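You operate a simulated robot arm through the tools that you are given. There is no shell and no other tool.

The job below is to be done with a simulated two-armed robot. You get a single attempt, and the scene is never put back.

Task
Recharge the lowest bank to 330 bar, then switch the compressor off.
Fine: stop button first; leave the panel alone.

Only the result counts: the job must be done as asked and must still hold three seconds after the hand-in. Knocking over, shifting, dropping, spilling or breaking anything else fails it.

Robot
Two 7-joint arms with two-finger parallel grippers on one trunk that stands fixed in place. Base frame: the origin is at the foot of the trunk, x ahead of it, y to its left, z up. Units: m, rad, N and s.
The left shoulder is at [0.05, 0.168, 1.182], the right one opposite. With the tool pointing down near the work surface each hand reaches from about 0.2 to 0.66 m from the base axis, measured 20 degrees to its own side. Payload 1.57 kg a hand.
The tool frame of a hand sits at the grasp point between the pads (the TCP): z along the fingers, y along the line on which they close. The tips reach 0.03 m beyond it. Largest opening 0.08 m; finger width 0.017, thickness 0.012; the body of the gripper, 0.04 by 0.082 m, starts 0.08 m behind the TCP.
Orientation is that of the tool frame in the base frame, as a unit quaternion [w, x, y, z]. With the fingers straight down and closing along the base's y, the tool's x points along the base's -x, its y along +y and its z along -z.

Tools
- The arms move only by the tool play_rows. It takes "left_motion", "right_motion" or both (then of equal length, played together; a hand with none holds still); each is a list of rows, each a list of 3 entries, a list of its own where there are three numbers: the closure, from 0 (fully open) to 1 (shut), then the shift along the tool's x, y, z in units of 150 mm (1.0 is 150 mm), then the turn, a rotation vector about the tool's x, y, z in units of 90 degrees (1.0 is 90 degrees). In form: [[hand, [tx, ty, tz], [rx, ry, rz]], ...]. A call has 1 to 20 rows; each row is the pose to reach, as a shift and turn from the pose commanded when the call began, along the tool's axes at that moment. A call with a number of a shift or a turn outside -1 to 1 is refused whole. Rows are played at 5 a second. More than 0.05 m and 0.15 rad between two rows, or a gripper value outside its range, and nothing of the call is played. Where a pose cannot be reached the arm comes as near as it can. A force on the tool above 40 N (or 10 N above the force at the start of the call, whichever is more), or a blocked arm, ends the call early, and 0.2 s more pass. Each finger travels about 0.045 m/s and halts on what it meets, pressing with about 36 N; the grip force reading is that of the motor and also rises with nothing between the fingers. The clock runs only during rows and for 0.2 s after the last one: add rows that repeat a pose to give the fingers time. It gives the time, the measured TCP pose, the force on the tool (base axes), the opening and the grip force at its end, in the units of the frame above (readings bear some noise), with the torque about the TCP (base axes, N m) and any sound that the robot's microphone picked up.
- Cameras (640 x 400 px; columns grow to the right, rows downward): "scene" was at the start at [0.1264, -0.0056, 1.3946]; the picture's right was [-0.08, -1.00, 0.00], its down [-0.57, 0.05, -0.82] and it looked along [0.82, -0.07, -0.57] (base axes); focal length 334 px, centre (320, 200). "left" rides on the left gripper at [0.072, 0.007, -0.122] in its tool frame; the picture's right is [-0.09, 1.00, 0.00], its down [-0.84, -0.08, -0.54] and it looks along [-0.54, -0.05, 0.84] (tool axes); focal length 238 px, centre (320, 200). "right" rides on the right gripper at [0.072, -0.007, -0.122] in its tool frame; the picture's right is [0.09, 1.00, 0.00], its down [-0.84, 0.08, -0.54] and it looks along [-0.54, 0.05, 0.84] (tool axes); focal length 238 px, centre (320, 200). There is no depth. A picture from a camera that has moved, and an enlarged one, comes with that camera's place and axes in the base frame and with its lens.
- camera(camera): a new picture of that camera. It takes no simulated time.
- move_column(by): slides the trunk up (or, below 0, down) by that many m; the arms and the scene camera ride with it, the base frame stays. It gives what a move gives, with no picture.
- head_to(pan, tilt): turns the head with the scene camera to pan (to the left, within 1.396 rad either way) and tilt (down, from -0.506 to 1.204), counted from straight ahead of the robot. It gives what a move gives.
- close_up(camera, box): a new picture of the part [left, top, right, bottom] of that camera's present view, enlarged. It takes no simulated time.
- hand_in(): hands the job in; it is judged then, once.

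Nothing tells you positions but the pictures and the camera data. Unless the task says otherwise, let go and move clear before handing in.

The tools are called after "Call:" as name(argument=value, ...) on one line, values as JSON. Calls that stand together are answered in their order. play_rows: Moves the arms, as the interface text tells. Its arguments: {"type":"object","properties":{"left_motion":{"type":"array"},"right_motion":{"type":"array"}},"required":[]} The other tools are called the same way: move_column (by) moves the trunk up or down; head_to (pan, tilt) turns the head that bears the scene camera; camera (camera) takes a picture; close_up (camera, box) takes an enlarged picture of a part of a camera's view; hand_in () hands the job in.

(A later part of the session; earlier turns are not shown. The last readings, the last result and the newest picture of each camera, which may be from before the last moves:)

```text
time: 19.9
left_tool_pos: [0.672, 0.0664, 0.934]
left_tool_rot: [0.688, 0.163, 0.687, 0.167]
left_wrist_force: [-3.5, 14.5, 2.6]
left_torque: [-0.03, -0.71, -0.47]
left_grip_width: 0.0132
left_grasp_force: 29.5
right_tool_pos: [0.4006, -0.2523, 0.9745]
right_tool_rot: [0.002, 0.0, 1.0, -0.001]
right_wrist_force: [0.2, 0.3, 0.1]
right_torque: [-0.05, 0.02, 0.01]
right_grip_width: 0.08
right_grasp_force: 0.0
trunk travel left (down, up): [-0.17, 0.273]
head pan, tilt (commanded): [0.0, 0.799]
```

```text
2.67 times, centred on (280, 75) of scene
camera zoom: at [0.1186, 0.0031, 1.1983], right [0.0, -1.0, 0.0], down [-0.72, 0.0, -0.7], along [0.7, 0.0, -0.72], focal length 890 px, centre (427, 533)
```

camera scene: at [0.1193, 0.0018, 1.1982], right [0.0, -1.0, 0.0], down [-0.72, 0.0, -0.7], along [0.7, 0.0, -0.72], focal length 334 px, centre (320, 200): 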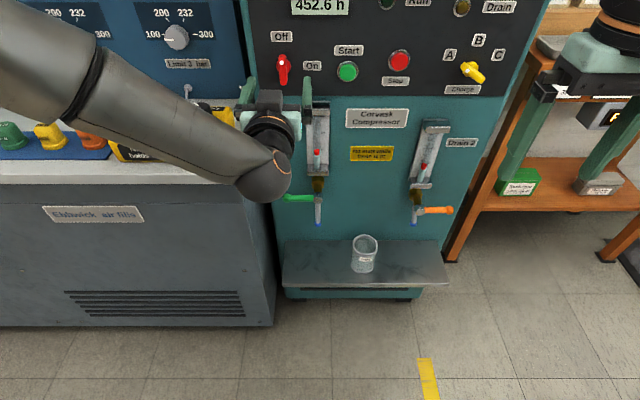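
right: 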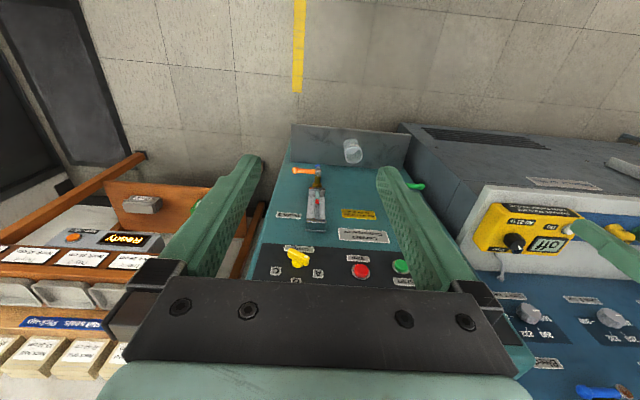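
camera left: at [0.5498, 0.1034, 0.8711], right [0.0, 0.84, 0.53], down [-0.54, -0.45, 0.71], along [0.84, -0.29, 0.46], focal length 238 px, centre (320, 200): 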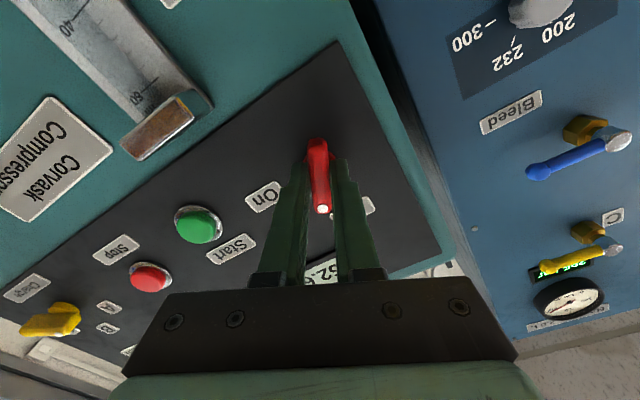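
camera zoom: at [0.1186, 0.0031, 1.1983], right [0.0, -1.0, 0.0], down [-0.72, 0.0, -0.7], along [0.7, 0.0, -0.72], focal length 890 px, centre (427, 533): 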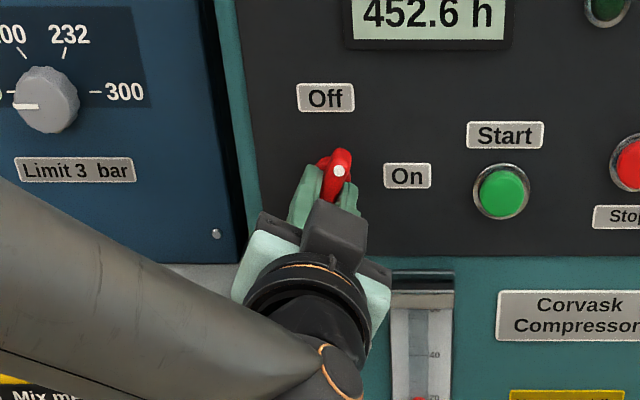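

Call:
play_rows(left_motion=[[1, [0.006, 0.012, 0], [0, 0, 0.0]], [1, [0.006, 0.012, 0], [0, 0, 0.08]], [1, [0.006, 0.012, 0], [0, 0, 0.16]], [1, [0.006, 0.012, 0], [0, 0, 0.24]], [1, [0.006, 0.012, 0], [0, 0, 0.32]], [1, [0.006, 0.012, 0], [0, 0, 0.4]], [1, [0.006, 0.012, 0], [0, 0, 0.4]]])

Call:
camera(camera="left")

Call:
close_up(camera="scene", box=[160, 0, 400, 150])

```text
time: 21.5
left_tool_pos: [0.6728, 0.0656, 0.9336]
left_tool_rot: [0.603, 0.37, 0.603, 0.37]
left_wrist_force: [-12.9, 12.1, 2.7]
left_torque: [0.01, 0.3, 0.9]
left_grip_width: 0.013
left_grasp_force: 29.4
right_tool_pos: [0.4006, -0.2528, 0.9745]
right_tool_rot: [0.001, 0.0, 1.0, -0.001]
right_wrist_force: [0.6, 0.5, 0.4]
right_torque: [0.0, 0.02, 0.01]
right_grip_width: 0.0799
right_grasp_force: 0.1
trunk travel left (down, up): [-0.17, 0.273]
head pan, tilt (commanded): [0.0, 0.799]
```

```text
taken
camera left: at [0.5498, 0.1329, 0.9065], right [0.0, 0.37, 0.93], down [-0.54, -0.78, 0.31], along [0.84, -0.5, 0.2], focal length 238 px, centre (320, 200)
```

left: 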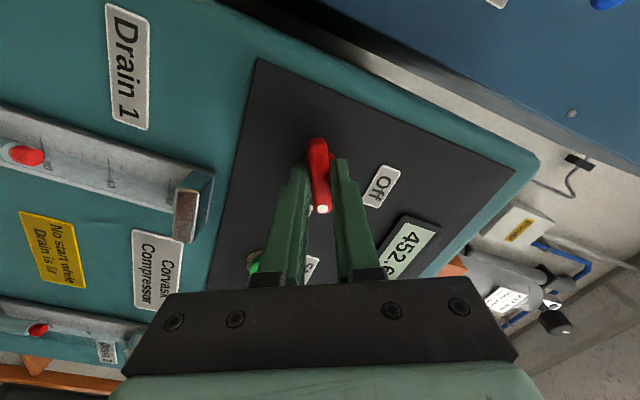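

```text
2.67 times, centred on (280, 75) of scene
camera zoom: at [0.1177, 0.0028, 1.1984], right [0.0, -1.0, 0.0], down [-0.72, 0.0, -0.7], along [0.7, 0.0, -0.72], focal length 890 px, centre (427, 533)
```

zoom: 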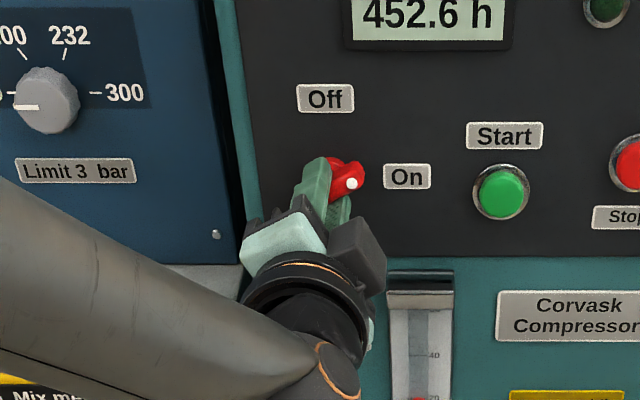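

Call:
play_rows(left_motion=[[1, [0.006, 0.003, -0.01], [0, 0, 0.06]], [1, [0.006, 0.003, -0.01], [0, 0, 0.14]], [1, [0.006, 0.003, -0.01], [0, 0, 0.22]], [1, [0.006, 0.003, -0.01], [0, 0, 0.3]], [1, [0.006, 0.003, -0.01], [0, 0, 0.3]]])

Call:
camera(camera="left")

Call:
close_up(camera="scene", box=[160, 0, 400, 150])

```text
time: 22.7
left_tool_pos: [0.6726, 0.0653, 0.9345]
left_tool_rot: [0.502, 0.5, 0.499, 0.5]
left_wrist_force: [9.3, 6.8, 7.9]
left_torque: [-0.03, 0.14, -0.66]
left_grip_width: 0.0132
left_grasp_force: 30.0
right_tool_pos: [0.4004, -0.2525, 0.9732]
right_tool_rot: [0.0, 0.001, 1.0, -0.001]
right_wrist_force: [-0.1, -0.4, -0.9]
right_torque: [0.03, 0.02, -0.02]
right_grip_width: 0.08
right_grasp_force: 0.0
trunk travel left (down, up): [-0.17, 0.273]
head pan, tilt (commanded): [0.0, 0.799]
```

```text
taken
camera left: at [0.5498, 0.1379, 0.9402], right [0.0, -0.09, 1.0], down [-0.54, -0.84, -0.08], along [0.84, -0.54, -0.05], focal length 238 px, centre (320, 200)
```

left: 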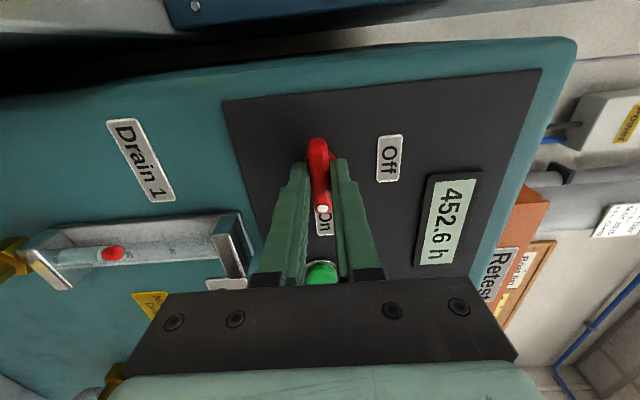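

```text
2.67 times, centred on (280, 75) of scene
camera zoom: at [0.1193, 0.0024, 1.1983], right [0.0, -1.0, 0.0], down [-0.72, 0.0, -0.7], along [0.7, 0.0, -0.72], focal length 890 px, centre (427, 533)
```

zoom: 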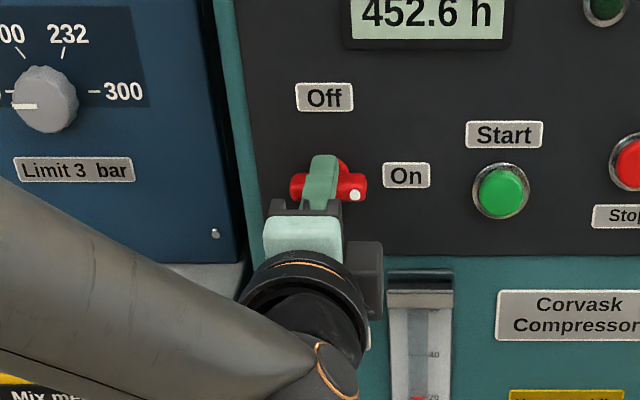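

The switch now points to On. I'll open the fingers just enough to release it and back straight out.

Call:
play_rows(left_motion=[[0.6, [0, 0, 0], [0, 0, 0]], [0.6, [0, 0, 0], [0, 0, 0]], [0.6, [0, 0, 0], [0, 0, 0]], [0.6, [0, 0, -0.2], [0, 0, 0]], [0.6, [0, 0, -0.45], [0, 0, 0]], [0.6, [0, 0, -0.7], [0, 0, 0]], [0.6, [0, 0, -0.7], [0, 0, 0]]])

Call:
camera(camera="left")

Call:
camera(camera="scene")

Call:
close_up(camera="scene", box=[240, 0, 560, 200])

```text
time: 24.3
left_tool_pos: [0.5684, 0.0658, 0.935]
left_tool_rot: [0.5, 0.5, 0.5, 0.5]
left_wrist_force: [0.4, 0.4, 0.3]
left_torque: [-0.02, 0.0, 0.03]
left_grip_width: 0.0321
left_grasp_force: 0.0
right_tool_pos: [0.4004, -0.252, 0.9742]
right_tool_rot: [0.0, 0.0, 1.0, -0.001]
right_wrist_force: [0.4, 0.2, 0.2]
right_torque: [-0.04, 0.01, 0.02]
right_grip_width: 0.0799
right_grasp_force: 0.2
trunk travel left (down, up): [-0.17, 0.273]
head pan, tilt (commanded): [0.0, 0.799]
```

```text
taken
camera left: at [0.4448, 0.1369, 0.9394], right [0.0, -0.09, 1.0], down [-0.54, -0.84, -0.08], along [0.84, -0.54, -0.05], focal length 238 px, centre (320, 200)
```

left: 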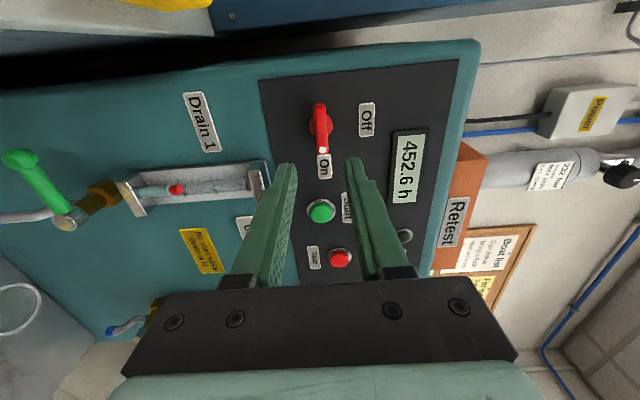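

```text
taken
camera scene: at [0.119, 0.0018, 1.1982], right [0.0, -1.0, 0.0], down [-0.72, 0.0, -0.7], along [0.7, 0.0, -0.72], focal length 334 px, centre (320, 200)
```

scene: 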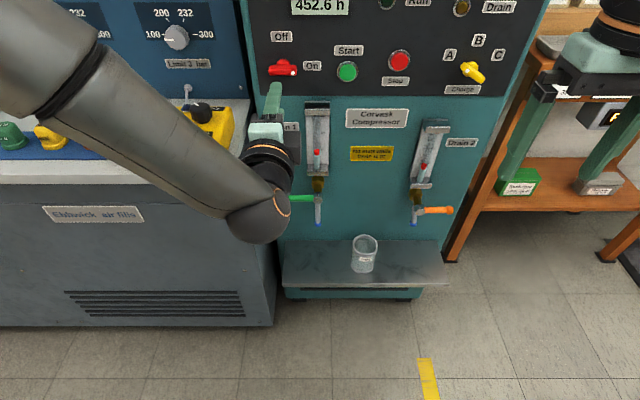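

```text
2.00 times, centred on (400, 100) of scene
camera zoom: at [0.119, 0.0018, 1.1982], right [0.0, -1.0, 0.0], down [-0.72, 0.0, -0.7], along [0.7, 0.0, -0.72], focal length 668 px, centre (160, 400)
```

zoom: 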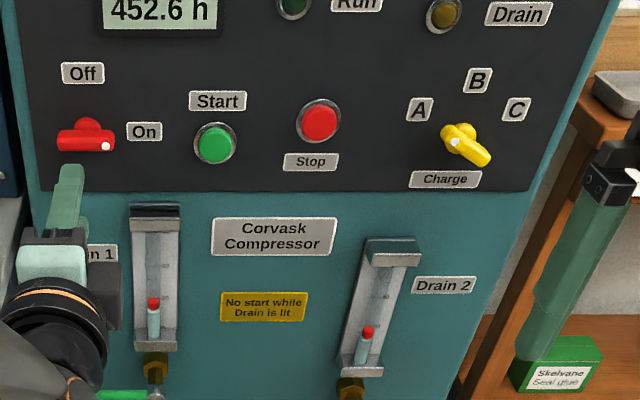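

The switch is On and the left hand is clear. Now I'll pitch the right hand forward in front of the Charge selector, at roughly y -0.27, z 0.93.

Call:
play_rows(right_motion=[[0, [-0.0667, -0.01, 0.0167], [0, -0.0833, 0]], [0, [-0.1333, -0.02, 0.0333], [0, -0.1667, 0]], [0, [-0.2, -0.03, 0.05], [0, -0.25, 0]], [0, [-0.2667, -0.04, 0.0667], [0, -0.3333, 0]], [0, [-0.3333, -0.05, 0.0833], [0, -0.4167, 0]], [0, [-0.4, -0.06, 0.1], [0, -0.5, 0]], [0, [-0.4667, -0.07, 0.1167], [0, -0.5833, 0]], [0, [-0.5333, -0.08, 0.1333], [0, -0.6667, 0]], [0, [-0.6, -0.09, 0.15], [0, -0.75, 0]], [0, [-0.6667, -0.1, 0.1667], [0, -0.8333, 0]], [0, [-0.7333, -0.11, 0.1833], [0, -0.9167, 0]], [0, [-0.8, -0.12, 0.2], [0, -1, 0]], [0, [-0.8, -0.12, 0.2], [0, -1, 0]]])

Call:
camera(camera="right")

Call:
camera(camera="scene")

Call:
close_up(camera="right", box=[240, 60, 400, 160])

```text
time: 27.1
left_tool_pos: [0.5685, 0.066, 0.9328]
left_tool_rot: [0.501, 0.5, 0.499, 0.5]
left_wrist_force: [-0.4, -0.2, -0.3]
left_torque: [0.0, 0.0, -0.05]
left_grip_width: 0.0321
left_grasp_force: 0.0
right_tool_pos: [0.502, -0.266, 0.95]
right_tool_rot: [0.609, 0.0, 0.793, 0.001]
right_wrist_force: [0.4, 0.4, -0.1]
right_torque: [0.03, 0.02, -0.01]
right_grip_width: 0.0801
right_grasp_force: 0.0
right hand out of reach, approached as far as the arm can: row 11, 12, 13
trunk travel left (down, up): [-0.17, 0.273]
head pan, tilt (commanded): [0.0, 0.799]
```

```text
taken
camera right: at [0.3647, -0.273, 0.9115], right [-0.02, 1.0, -0.09], down [-0.31, 0.08, 0.95], along [0.95, 0.05, 0.3], focal length 238 px, centre (320, 200)
```

right: 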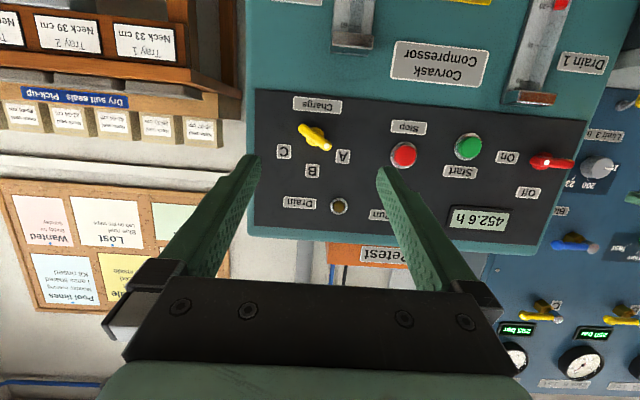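

```text
taken
camera scene: at [0.1192, 0.0018, 1.1982], right [0.0, -1.0, 0.0], down [-0.72, 0.0, -0.7], along [0.7, 0.0, -0.72], focal length 334 px, centre (320, 200)
```

scene: 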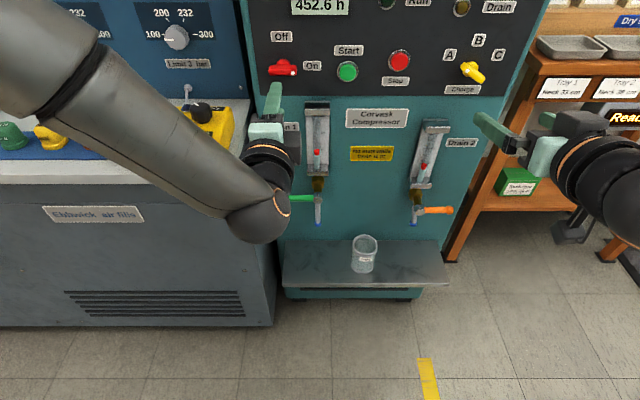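

```text
4.00 times, centred on (320, 110) of right
camera zoom: at [0.3647, -0.273, 0.9115], right [-0.02, 1.0, -0.09], down [-0.31, 0.08, 0.95], along [0.95, 0.05, 0.3], focal length 953 px, centre (320, 560)
```

zoom: 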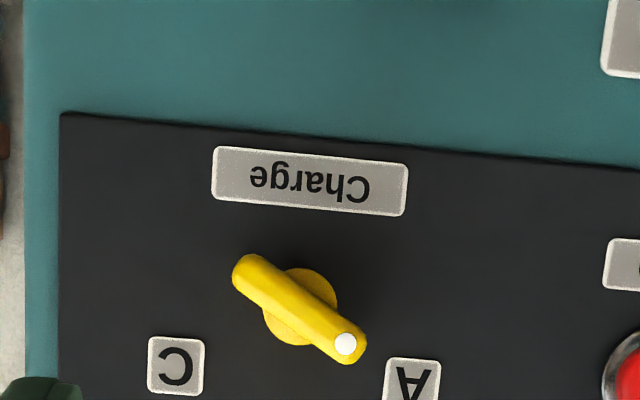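

Call:
play_rows(right_motion=[[0, [0.013, -0.009, 0.14], [0, -0.055, 0]], [0, [0.026, -0.018, 0.28], [0, -0.11, 0]], [0, [0.038, -0.027, 0.424], [0, -0.167, 0]], [0, [0.038, -0.027, 0.424], [0, -0.167, 0]]])

Call:
camera(camera="right")

Call:
camera(camera="scene")

```text
time: 28.1
left_tool_pos: [0.5685, 0.0664, 0.9345]
left_tool_rot: [0.501, 0.5, 0.5, 0.5]
left_wrist_force: [0.3, 0.3, 0.7]
left_torque: [-0.01, -0.01, 0.0]
left_grip_width: 0.032
left_grasp_force: 0.0
right_tool_pos: [0.5018, -0.2661, 0.9505]
right_tool_rot: [0.609, 0.0, 0.793, 0.001]
right_wrist_force: [-0.3, -0.5, -0.3]
right_torque: [-0.01, 0.03, 0.01]
right_grip_width: 0.08
right_grasp_force: 0.1
right hand out of reach, approached as far as the arm can: row 1, 2, 3, 4
trunk travel left (down, up): [-0.17, 0.273]
head pan, tilt (commanded): [0.0, 0.799]
```

```text
taken
camera right: at [0.3647, -0.273, 0.9116], right [-0.02, 1.0, -0.09], down [-0.31, 0.08, 0.95], along [0.95, 0.05, 0.3], focal length 238 px, centre (320, 200)
```

right: 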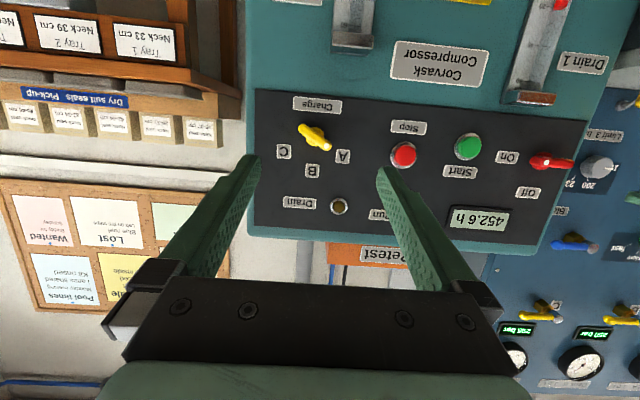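

```text
taken
camera scene: at [0.1192, 0.0018, 1.1982], right [0.0, -1.0, 0.0], down [-0.72, 0.0, -0.7], along [0.7, 0.0, -0.72], focal length 334 px, centre (320, 200)
```

scene: 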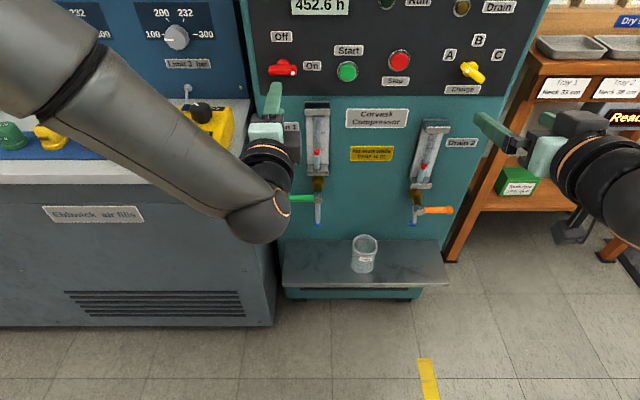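

Call:
head_to(pan=-0.7, tilt=0.6)

Call:
camera(camera="scene")

```text
time: 29.2
left_tool_pos: [0.5674, 0.0653, 0.9331]
left_tool_rot: [0.5, 0.5, 0.5, 0.5]
left_wrist_force: [-0.2, 0.2, -0.5]
left_torque: [0.04, -0.02, 0.01]
left_grip_width: 0.0319
left_grasp_force: 0.1
right_tool_pos: [0.501, -0.2653, 0.9496]
right_tool_rot: [0.609, 0.001, 0.793, -0.001]
right_wrist_force: [0.2, -0.3, -0.2]
right_torque: [-0.03, -0.04, 0.03]
right_grip_width: 0.08
right_grasp_force: 0.0
trunk travel left (down, up): [-0.17, 0.273]
head pan, tilt (commanded): [-0.7, 0.6]
```

```text
taken
camera scene: at [0.1061, -0.0551, 1.2151], right [-0.64, -0.77, 0.0], down [-0.43, 0.36, -0.82], along [0.63, -0.53, -0.57], focal length 334 px, centre (320, 200)
```

scene: 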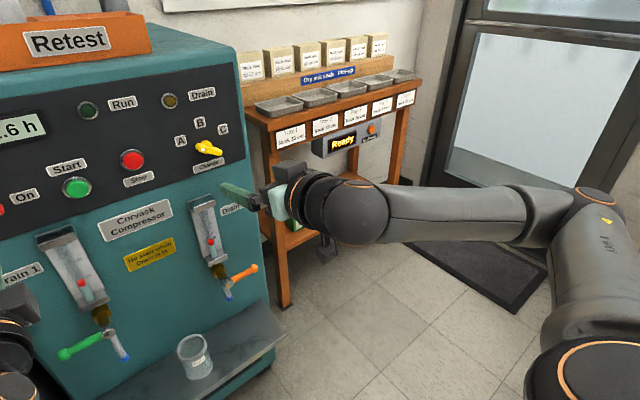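

Call:
head_to(pan=0.7, tilt=0.6)

Call:
camera(camera="scene")

```text
time: 30.7
left_tool_pos: [0.5676, 0.0657, 0.9335]
left_tool_rot: [0.5, 0.5, 0.5, 0.5]
left_wrist_force: [0.3, -0.2, 0.2]
left_torque: [-0.01, -0.03, 0.03]
left_grip_width: 0.0321
left_grasp_force: 0.0
right_tool_pos: [0.5014, -0.2659, 0.9509]
right_tool_rot: [0.609, 0.0, 0.793, 0.0]
right_wrist_force: [0.0, -0.8, -0.1]
right_torque: [-0.01, 0.03, 0.0]
right_grip_width: 0.0801
right_grasp_force: 0.0
trunk travel left (down, up): [-0.17, 0.273]
head pan, tilt (commanded): [0.7, 0.6]
```

```text
taken
camera scene: at [0.1061, 0.0587, 1.2151], right [0.64, -0.77, 0.0], down [-0.43, -0.36, -0.83], along [0.63, 0.53, -0.56], focal length 334 px, centre (320, 200)
```

scene: 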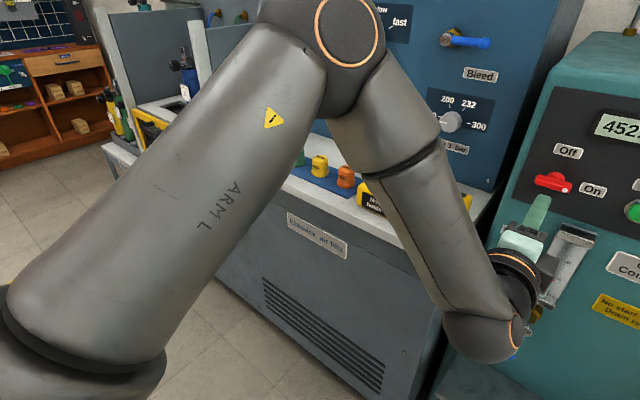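

The right arm's elbow is out to the side and its wrist is at its limit. I'll pull the left hand back a little and lower the trunk further, so the right wrist gets more room.

Call:
play_rows(left_motion=[[0.6, [0, 0, -0.17], [0, 0, 0]], [0.6, [0, 0, -0.33], [0, 0, 0]], [0.6, [0, 0, -0.33], [0, 0, 0]]])

Call:
move_column(by=-0.1)

Call:
head_to(pan=-0.1, tilt=0.5)

Call:
camera(camera="scene")

```text
time: 31.5
left_tool_pos: [0.5171, 0.0652, 0.9338]
left_tool_rot: [0.5, 0.5, 0.5, 0.5]
left_wrist_force: [-0.1, 0.7, -0.4]
left_torque: [0.01, -0.02, -0.01]
left_grip_width: 0.032
left_grasp_force: 0.0
right_tool_pos: [0.5002, -0.2663, 0.9498]
right_tool_rot: [0.609, 0.001, 0.794, -0.001]
right_wrist_force: [-0.5, -0.5, 0.4]
right_torque: [0.0, 0.01, -0.05]
right_grip_width: 0.08
right_grasp_force: 0.0
trunk travel left (down, up): [-0.17, 0.273]
head pan, tilt (commanded): [0.7, 0.6]
```

```text
time: 32.8
left_tool_pos: [0.5176, 0.0651, 0.834]
left_tool_rot: [0.5, 0.5, 0.5, 0.5]
left_wrist_force: [-0.5, 0.7, 0.7]
left_torque: [0.02, -0.02, -0.02]
left_grip_width: 0.032
left_grasp_force: 0.1
right_tool_pos: [0.502, -0.2655, 0.8498]
right_tool_rot: [0.609, 0.001, 0.793, -0.001]
right_wrist_force: [0.9, -0.2, 0.5]
right_torque: [0.04, -0.02, 0.02]
right_grip_width: 0.0801
right_grasp_force: 0.1
trunk travel left (down, up): [-0.07, 0.373]
head pan, tilt (commanded): [0.7, 0.6]
```

```text
time: 34.0
left_tool_pos: [0.517, 0.0657, 0.8337]
left_tool_rot: [0.5, 0.501, 0.499, 0.5]
left_wrist_force: [0.3, 0.5, -0.1]
left_torque: [-0.03, 0.01, 0.01]
left_grip_width: 0.032
left_grasp_force: 0.1
right_tool_pos: [0.5017, -0.2655, 0.8506]
right_tool_rot: [0.609, 0.0, 0.793, 0.0]
right_wrist_force: [0.2, -0.5, -0.3]
right_torque: [0.0, -0.02, 0.02]
right_grip_width: 0.08
right_grasp_force: 0.1
trunk travel left (down, up): [-0.07, 0.373]
head pan, tilt (commanded): [-0.099, 0.499]
```

```text
taken
camera scene: at [0.129, -0.0072, 1.1242], right [-0.1, -1.0, 0.0], down [-0.48, 0.05, -0.88], along [0.87, -0.09, -0.48], focal length 334 px, centre (320, 200)
```

scene: 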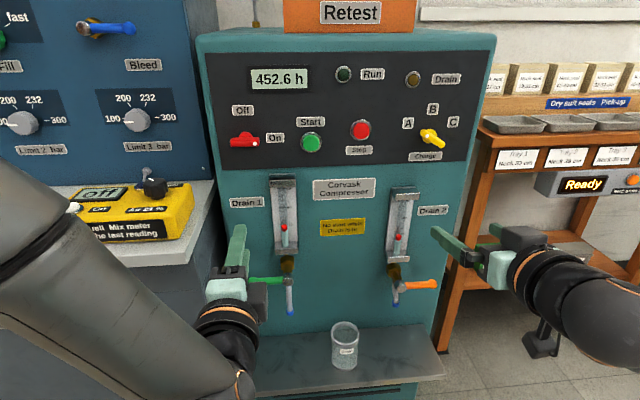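

Call:
play_rows(right_motion=[[0, [-0.2, 0, 0.02], [0, 0, 0]], [0, [-0.4, 0, 0.04], [0, 0, 0]], [0, [-0.554, -0.015, 0.059], [0, 0, 0]], [0, [-0.554, -0.015, 0.059], [0, -0.055, 0]], [0, [-0.554, -0.015, 0.059], [0, -0.11, 0]], [0, [-0.554, -0.015, 0.059], [0, -0.167, 0]], [0, [-0.554, -0.015, 0.059], [0, -0.167, 0]]])

Call:
camera(camera="right")

Call:
camera(camera="scene")

```text
time: 35.5
left_tool_pos: [0.5167, 0.0655, 0.8348]
left_tool_rot: [0.5, 0.5, 0.5, 0.5]
left_wrist_force: [0.8, 0.1, 0.1]
left_torque: [-0.01, -0.02, 0.02]
left_grip_width: 0.0321
left_grasp_force: 0.0
right_tool_pos: [0.53, -0.2689, 0.9287]
right_tool_rot: [0.675, 0.0, 0.738, 0.0]
right_wrist_force: [-0.7, 0.0, 0.5]
right_torque: [-0.01, -0.01, 0.03]
right_grip_width: 0.08
right_grasp_force: 0.1
right hand out of reach, approached as far as the arm can: row 6, 7
trunk travel left (down, up): [-0.07, 0.373]
head pan, tilt (commanded): [-0.099, 0.499]
```

```text
taken
camera right: at [0.402, -0.2749, 0.867], right [-0.01, 1.0, -0.09], down [-0.47, 0.08, 0.88], along [0.88, 0.05, 0.46], focal length 238 px, centre (320, 200)
```

right: 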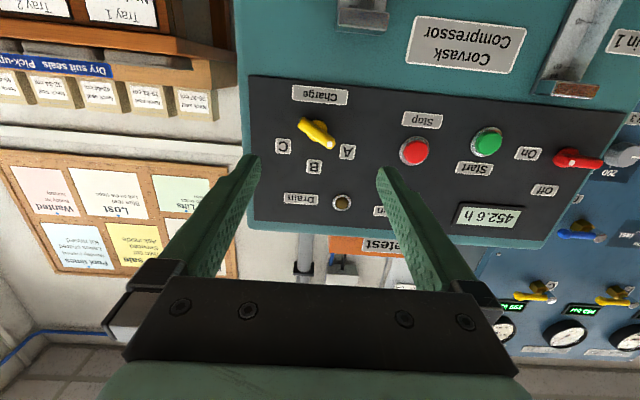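

```text
taken
camera scene: at [0.129, -0.0072, 1.1242], right [-0.1, -1.0, 0.0], down [-0.48, 0.05, -0.88], along [0.87, -0.09, -0.48], focal length 334 px, centre (320, 200)
```

scene: 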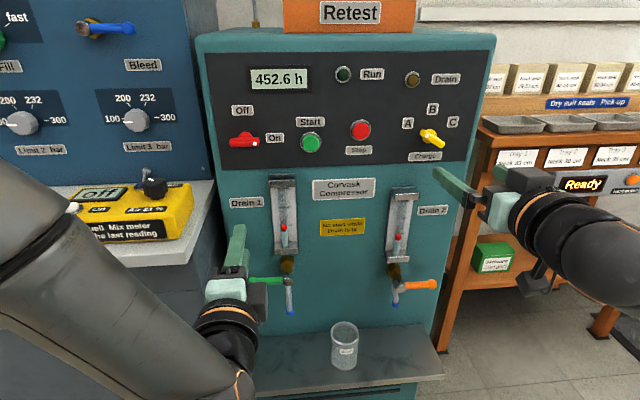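

The right hand is now within about 5 degrees of level, which is close enough. I'll roll it by -60 degrees to line up with the selector bar and move closer.

Call:
play_rows(right_motion=[[0, [-0.005, 0, 0.05], [0, 0, -0.095]], [0, [-0.01, 0, 0.1], [0, 0, -0.19]], [0, [-0.015, 0, 0.15], [0, 0, -0.285]], [0, [-0.02, 0, 0.2], [0, 0, -0.38]], [0, [-0.025, 0, 0.25], [0, 0, -0.475]], [0, [-0.03, 0, 0.3], [0, 0, -0.57]], [0, [-0.035, 0, 0.35], [0, 0, -0.66]], [0, [-0.035, 0, 0.35], [0, 0, -0.66]]])

Call:
camera(camera="right")

Call:
camera(camera="scene")

```text
time: 37.4
left_tool_pos: [0.5173, 0.0647, 0.833]
left_tool_rot: [0.5, 0.5, 0.5, 0.501]
left_wrist_force: [0.2, 0.0, -0.3]
left_torque: [0.0, 0.0, -0.01]
left_grip_width: 0.032
left_grasp_force: 0.0
right_tool_pos: [0.5845, -0.2688, 0.9286]
right_tool_rot: [0.586, -0.365, 0.641, -0.335]
right_wrist_force: [0.6, 0.2, 0.0]
right_torque: [-0.03, 0.0, 0.01]
right_grip_width: 0.0802
right_grasp_force: 0.0
trunk travel left (down, up): [-0.07, 0.373]
head pan, tilt (commanded): [-0.099, 0.499]
```

```text
taken
camera right: at [0.4595, -0.3345, 0.9086], right [-0.08, 0.43, -0.9], down [-0.51, 0.76, 0.4], along [0.86, 0.49, 0.16], focal length 238 px, centre (320, 200)
```

right: 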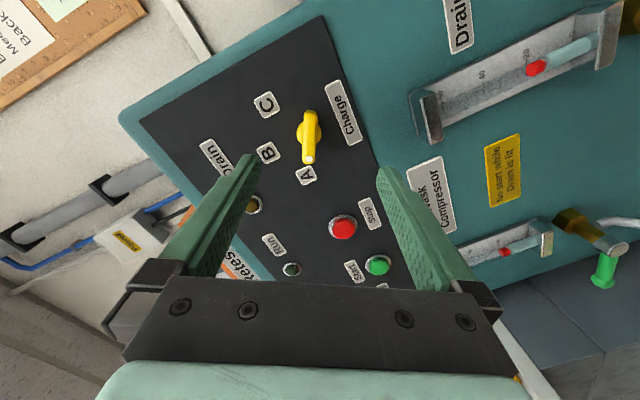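

```text
taken
camera scene: at [0.1291, -0.0072, 1.1242], right [-0.1, -1.0, 0.0], down [-0.48, 0.05, -0.88], along [0.87, -0.09, -0.48], focal length 334 px, centre (320, 200)
```

scene: 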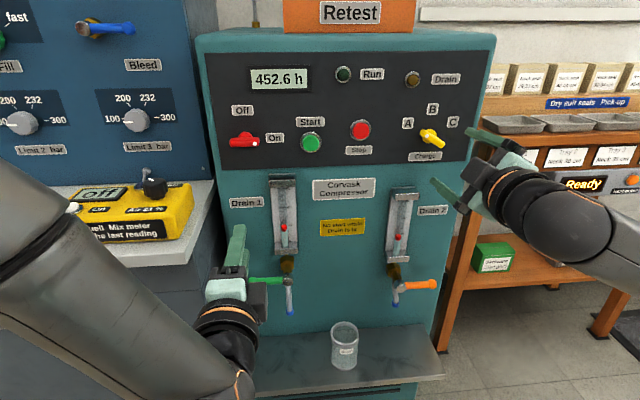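

Call:
close_up(camera="right", box=[240, 80, 400, 180])

Call:
close_up(camera="scene", box=[380, 80, 540, 180])

```text
4.00 times, centred on (320, 130) of right
camera zoom: at [0.4595, -0.3345, 0.9086], right [-0.08, 0.43, -0.9], down [-0.51, 0.76, 0.4], along [0.86, 0.49, 0.16], focal length 953 px, centre (320, 480)
```

zoom: 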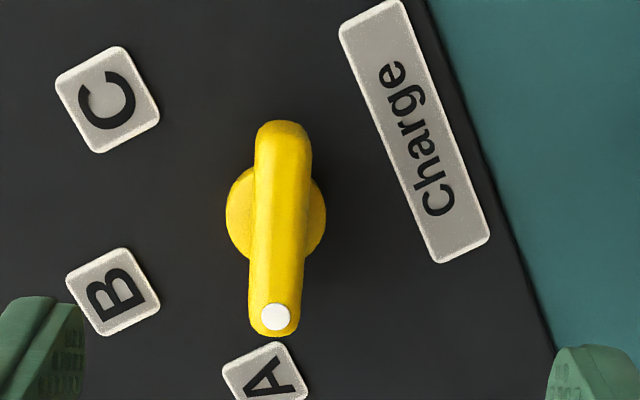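

```text
4.00 times, centred on (460, 130) of scene
camera zoom: at [0.1291, -0.0072, 1.1242], right [-0.1, -1.0, 0.0], down [-0.48, 0.05, -0.88], along [0.87, -0.09, -0.48], focal length 1336 px, centre (-240, 480)
```

zoom: 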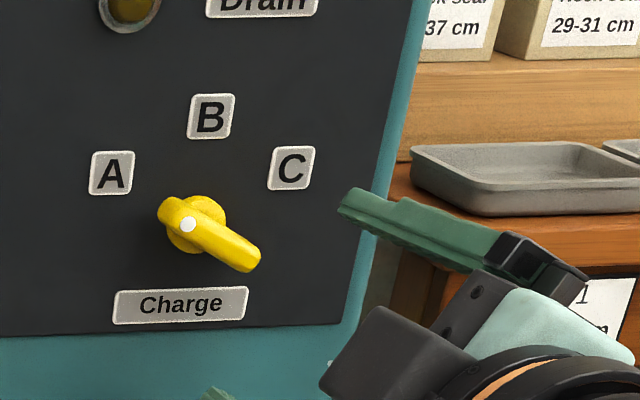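

Call:
play_rows(right_motion=[[0.3, [-0.01, -0.035, 0.1], [0, 0, 0]], [0.3, [-0.021, -0.07, 0.2], [0, 0, 0]], [0.3, [-0.021, -0.07, 0.3], [0, 0, 0]], [0.3, [-0.021, -0.07, 0.3], [0, 0, 0]]])

Call:
camera(camera="right")

Call:
close_up(camera="right", box=[240, 100, 400, 200])

Call:
camera(camera="scene")

```text
time: 38.4
left_tool_pos: [0.517, 0.0654, 0.8331]
left_tool_rot: [0.499, 0.5, 0.5, 0.501]
left_wrist_force: [0.0, -0.4, -0.3]
left_torque: [0.0, 0.01, -0.01]
left_grip_width: 0.0318
left_grasp_force: 0.0
right_tool_pos: [0.6282, -0.2719, 0.9349]
right_tool_rot: [0.586, -0.366, 0.641, -0.334]
right_wrist_force: [0.8, -0.4, -0.3]
right_torque: [0.02, 0.0, -0.01]
right_grip_width: 0.0557
right_grasp_force: 0.1
trunk travel left (down, up): [-0.07, 0.373]
head pan, tilt (commanded): [-0.099, 0.499]
```

```text
taken
camera right: at [0.5043, -0.3375, 0.9151], right [-0.08, 0.43, -0.9], down [-0.51, 0.76, 0.41], along [0.86, 0.49, 0.16], focal length 238 px, centre (320, 200)
```

right: 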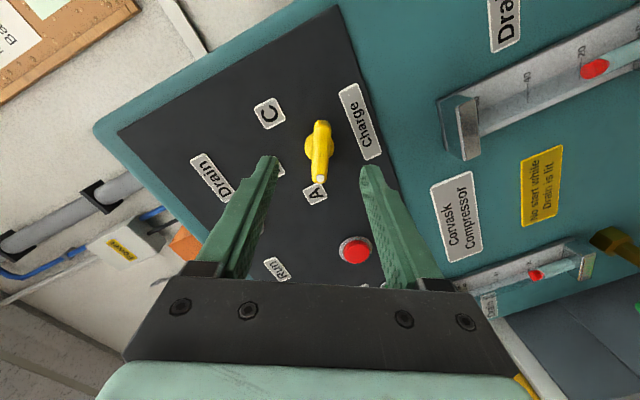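

```text
4.00 times, centred on (320, 150) of right
camera zoom: at [0.5043, -0.3375, 0.9151], right [-0.08, 0.43, -0.9], down [-0.51, 0.76, 0.41], along [0.86, 0.49, 0.16], focal length 953 px, centre (320, 400)
```

zoom: 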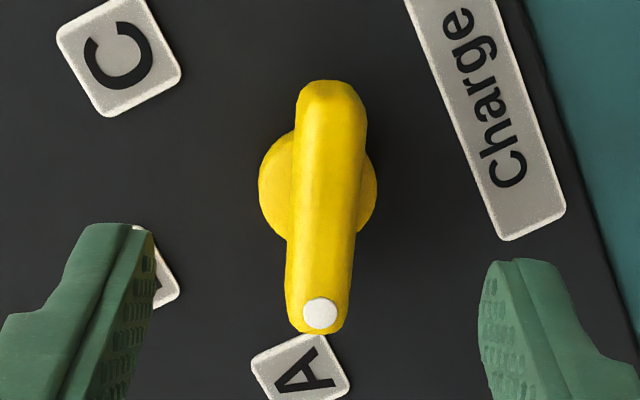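

```text
taken
camera scene: at [0.1291, -0.0072, 1.1242], right [-0.1, -1.0, 0.0], down [-0.48, 0.05, -0.88], along [0.87, -0.09, -0.48], focal length 334 px, centre (320, 200)
```

scene: 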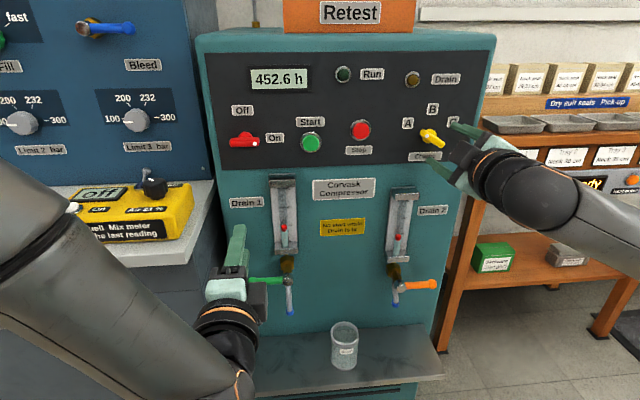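

Call:
play_rows(right_motion=[[0.3, [0, 0, 0.1], [0, 0, 0]], [0.3, [0, 0, 0.2], [0, 0, 0]], [0.3, [0, 0, 0.293], [0, 0, 0]], [0.3, [0, 0, 0.293], [0, 0, 0]]])

Call:
camera(camera="right")

Call:
close_up(camera="scene", box=[380, 80, 540, 180])

```text
time: 39.4
left_tool_pos: [0.5166, 0.0659, 0.8334]
left_tool_rot: [0.5, 0.5, 0.501, 0.5]
left_wrist_force: [-0.4, -0.4, -0.8]
left_torque: [-0.01, -0.01, 0.02]
left_grip_width: 0.032
left_grasp_force: 0.1
right_tool_pos: [0.6723, -0.2717, 0.9308]
right_tool_rot: [0.586, -0.365, 0.641, -0.334]
right_wrist_force: [0.0, -0.6, 0.0]
right_torque: [-0.01, 0.02, 0.0]
right_grip_width: 0.0562
right_grasp_force: 0.1
trunk travel left (down, up): [-0.07, 0.373]
head pan, tilt (commanded): [-0.099, 0.499]
```

```text
taken
camera right: at [0.548, -0.3376, 0.9107], right [-0.08, 0.43, -0.9], down [-0.51, 0.76, 0.41], along [0.86, 0.49, 0.16], focal length 238 px, centre (320, 200)
```

right: 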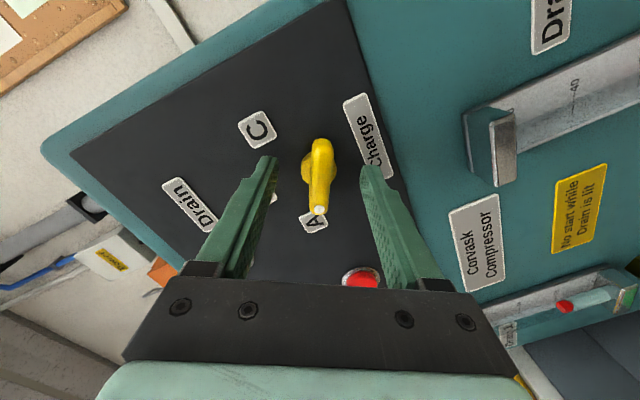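

```text
4.00 times, centred on (460, 130) of scene
camera zoom: at [0.1291, -0.0072, 1.1242], right [-0.1, -1.0, 0.0], down [-0.48, 0.05, -0.88], along [0.87, -0.09, -0.48], focal length 1336 px, centre (-240, 480)
```

zoom: 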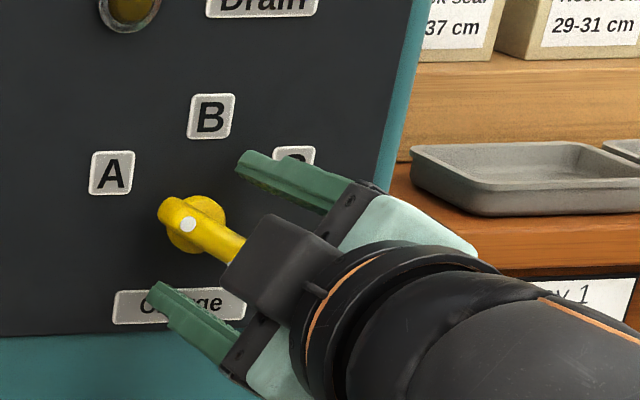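

Call:
play_rows(right_motion=[[1, [0, 0, 0], [0, 0, 0]], [1, [0, 0, 0], [0, 0, 0]], [1, [0, 0, 0], [0, 0, 0]], [1, [0, 0, 0], [0, 0, 0]], [1, [0, 0, 0], [0, 0, 0]]])

Call:
close_up(camera="scene", box=[380, 80, 540, 180])

```text
time: 40.5
left_tool_pos: [0.5162, 0.0654, 0.8343]
left_tool_rot: [0.5, 0.5, 0.5, 0.5]
left_wrist_force: [0.6, 0.6, -0.4]
left_torque: [-0.03, 0.01, 0.0]
left_grip_width: 0.0322
left_grasp_force: 0.0
right_tool_pos: [0.673, -0.2718, 0.931]
right_tool_rot: [0.586, -0.365, 0.641, -0.334]
right_wrist_force: [-0.6, 1.9, -3.4]
right_torque: [-0.02, -0.5, -0.17]
right_grip_width: 0.0143
right_grasp_force: 30.3
trunk travel left (down, up): [-0.07, 0.373]
head pan, tilt (commanded): [-0.099, 0.499]
```

```text
4.00 times, centred on (460, 130) of scene
camera zoom: at [0.1291, -0.0072, 1.1241], right [-0.1, -1.0, 0.0], down [-0.48, 0.05, -0.88], along [0.87, -0.09, -0.48], focal length 1336 px, centre (-240, 480)
```

zoom: 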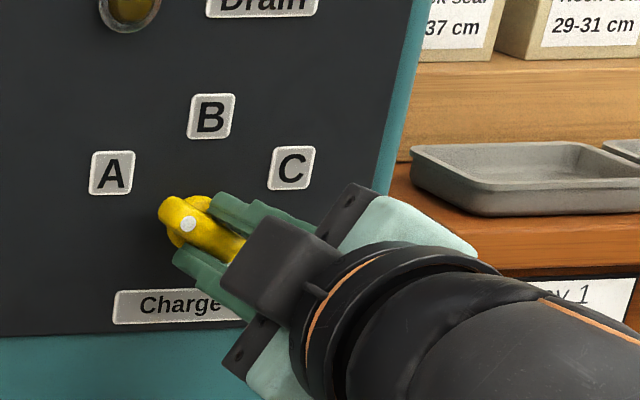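

Call:
play_rows(right_motion=[[1, [0, 0, 0], [0, 0, 0.08]], [1, [0, 0, 0], [0, 0, 0.16]], [1, [0, 0, 0], [0, 0, 0.24]], [1, [0, 0, 0], [0, 0, 0.33]], [1, [0, 0, 0], [0, 0, 0.33]]])

Call:
close_up(camera="scene", box=[380, 80, 540, 180])

```text
time: 41.8
left_tool_pos: [0.5166, 0.0645, 0.8338]
left_tool_rot: [0.5, 0.5, 0.5, 0.5]
left_wrist_force: [0.1, -0.8, -1.4]
left_torque: [-0.01, 0.02, -0.01]
left_grip_width: 0.0322
left_grasp_force: 0.0
right_tool_pos: [0.6709, -0.2718, 0.9293]
right_tool_rot: [0.652, -0.188, 0.714, -0.172]
right_wrist_force: [-19.1, 3.1, -11.4]
right_torque: [0.0, -0.34, -0.31]
right_grip_width: 0.0137
right_grasp_force: 29.4
trunk travel left (down, up): [-0.07, 0.373]
head pan, tilt (commanded): [-0.099, 0.499]
```

```text
4.00 times, centred on (460, 130) of scene
camera zoom: at [0.1284, -0.0074, 1.1242], right [-0.1, -1.0, 0.0], down [-0.48, 0.05, -0.88], along [0.87, -0.09, -0.48], focal length 1336 px, centre (-240, 480)
```

zoom: 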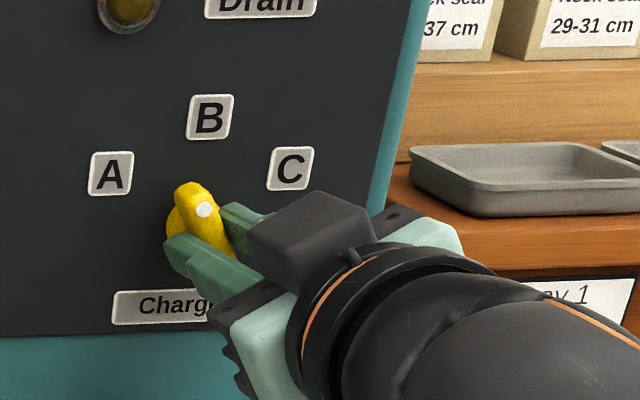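

Call:
play_rows(right_motion=[[1, [0.008, 0.005, -0.013], [0, 0, 0.06]], [1, [0.008, 0.005, -0.013], [0, 0, 0.14]], [1, [0.008, 0.005, -0.013], [0, 0, 0.22]], [1, [0.008, 0.005, -0.013], [0, 0, 0.29]], [1, [0.008, 0.005, -0.013], [0, 0, 0.335]], [1, [0.008, 0.005, -0.013], [0, 0, 0.335]]])

Call:
close_up(camera="scene", box=[380, 80, 540, 180])

Call:
camera(camera="right")

```text
time: 43.1
left_tool_pos: [0.5165, 0.0649, 0.8329]
left_tool_rot: [0.499, 0.501, 0.501, 0.499]
left_wrist_force: [0.0, -0.2, 0.3]
left_torque: [-0.03, 0.03, 0.02]
left_grip_width: 0.0321
left_grasp_force: 0.1
right_tool_pos: [0.6716, -0.2704, 0.9302]
right_tool_rot: [0.674, 0.004, 0.738, 0.003]
right_wrist_force: [8.4, 6.6, -3.3]
right_torque: [0.04, -0.19, 0.18]
right_grip_width: 0.013
right_grasp_force: 29.3
trunk travel left (down, up): [-0.07, 0.373]
head pan, tilt (commanded): [-0.099, 0.499]
```

```text
4.00 times, centred on (460, 130) of scene
camera zoom: at [0.1301, -0.0068, 1.1241], right [-0.1, -1.0, 0.0], down [-0.48, 0.05, -0.88], along [0.87, -0.09, -0.48], focal length 1336 px, centre (-240, 480)
```

zoom: 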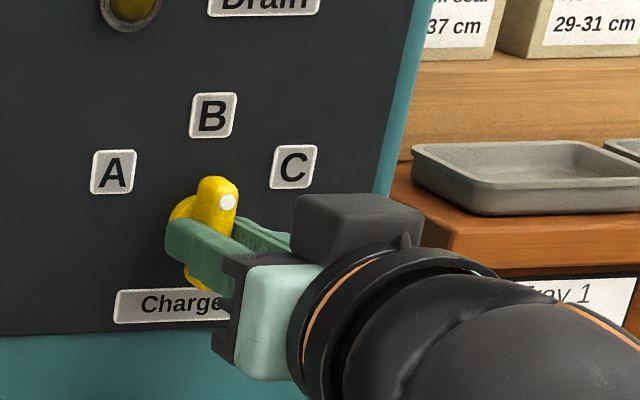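

```text
taken
camera right: at [0.544, -0.2765, 0.8687], right [-0.01, 1.0, -0.08], down [-0.47, 0.07, 0.88], along [0.89, 0.05, 0.46], focal length 238 px, centre (320, 200)
```

right: 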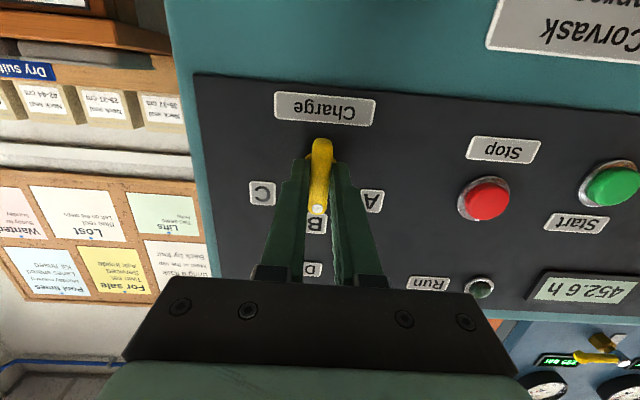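

The selector now points to B. I'll let go and back straight out, then check it.

Call:
play_rows(right_motion=[[0.6, [0, 0, 0], [0, 0, 0]], [0.6, [0, 0, 0], [0, 0, 0]], [0.6, [0, 0, 0], [0, 0, 0]], [0.6, [0, 0, -0.2], [0, 0, 0]], [0.6, [0, 0, -0.45], [0, 0, 0]], [0.6, [0, 0, -0.7], [0, 0, 0]], [0.6, [0, 0, -0.7], [0, 0, 0]]])

Call:
camera(camera="right")

Call:
close_up(camera="scene", box=[200, 40, 520, 240])

```text
time: 44.8
left_tool_pos: [0.5183, 0.0653, 0.8323]
left_tool_rot: [0.5, 0.5, 0.5, 0.5]
left_wrist_force: [-0.6, -0.4, 0.3]
left_torque: [0.02, -0.02, 0.05]
left_grip_width: 0.0321
left_grasp_force: 0.0
right_tool_pos: [0.5644, -0.2703, 0.9393]
right_tool_rot: [0.675, 0.004, 0.738, 0.002]
right_wrist_force: [0.1, 0.1, 0.2]
right_torque: [-0.01, -0.03, -0.01]
right_grip_width: 0.0321
right_grasp_force: 0.1
trunk travel left (down, up): [-0.07, 0.373]
head pan, tilt (commanded): [-0.099, 0.499]
```

```text
taken
camera right: at [0.4363, -0.2778, 0.8778], right [-0.01, 1.0, -0.08], down [-0.47, 0.07, 0.88], along [0.89, 0.04, 0.46], focal length 238 px, centre (320, 200)
```

right: 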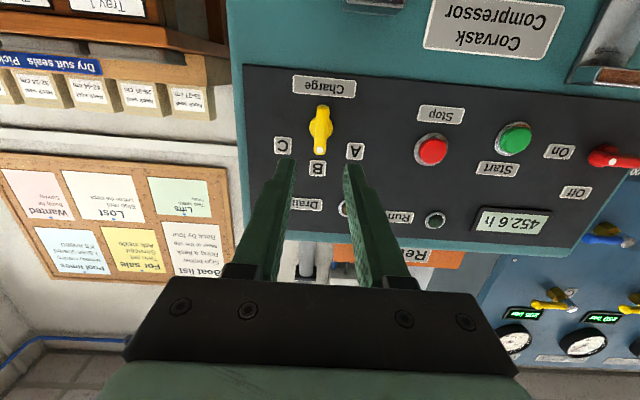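

```text
2.00 times, centred on (360, 140) of scene
camera zoom: at [0.1289, -0.0073, 1.1242], right [-0.1, -1.0, 0.0], down [-0.48, 0.05, -0.88], along [0.87, -0.09, -0.48], focal length 668 px, centre (240, 320)
```

zoom: 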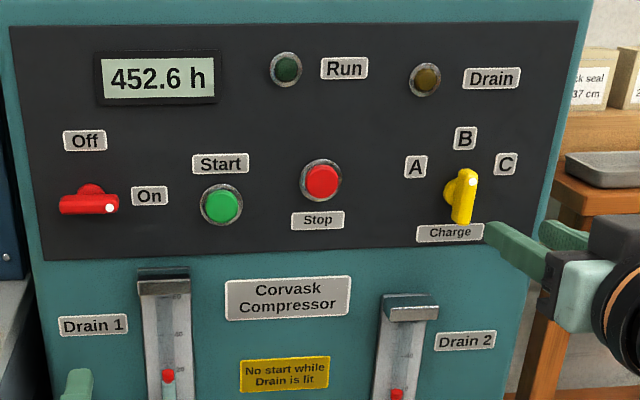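

Call:
head_to(pan=0.35, tilt=0.15)

Call:
camera(camera="scene")

```text
time: 45.6
left_tool_pos: [0.5169, 0.0651, 0.8337]
left_tool_rot: [0.5, 0.501, 0.499, 0.499]
left_wrist_force: [0.4, 0.3, 0.2]
left_torque: [-0.03, -0.06, 0.01]
left_grip_width: 0.032
left_grasp_force: 0.0
right_tool_pos: [0.5654, -0.272, 0.9392]
right_tool_rot: [0.675, 0.003, 0.738, 0.002]
right_wrist_force: [0.0, 0.6, 0.7]
right_torque: [0.01, 0.01, 0.01]
right_grip_width: 0.0321
right_grasp_force: 0.1
trunk travel left (down, up): [-0.07, 0.373]
head pan, tilt (commanded): [0.351, 0.15]
```

```text
taken
camera scene: at [0.1256, 0.0336, 1.1565], right [0.34, -0.94, 0.0], down [-0.14, -0.05, -0.99], along [0.93, 0.34, -0.15], focal length 334 px, centre (320, 200)
```

scene: 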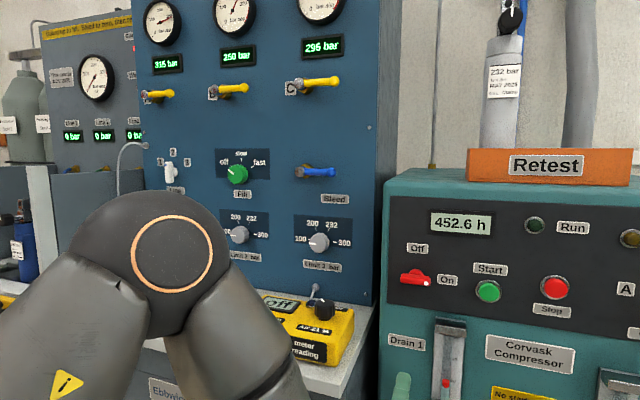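

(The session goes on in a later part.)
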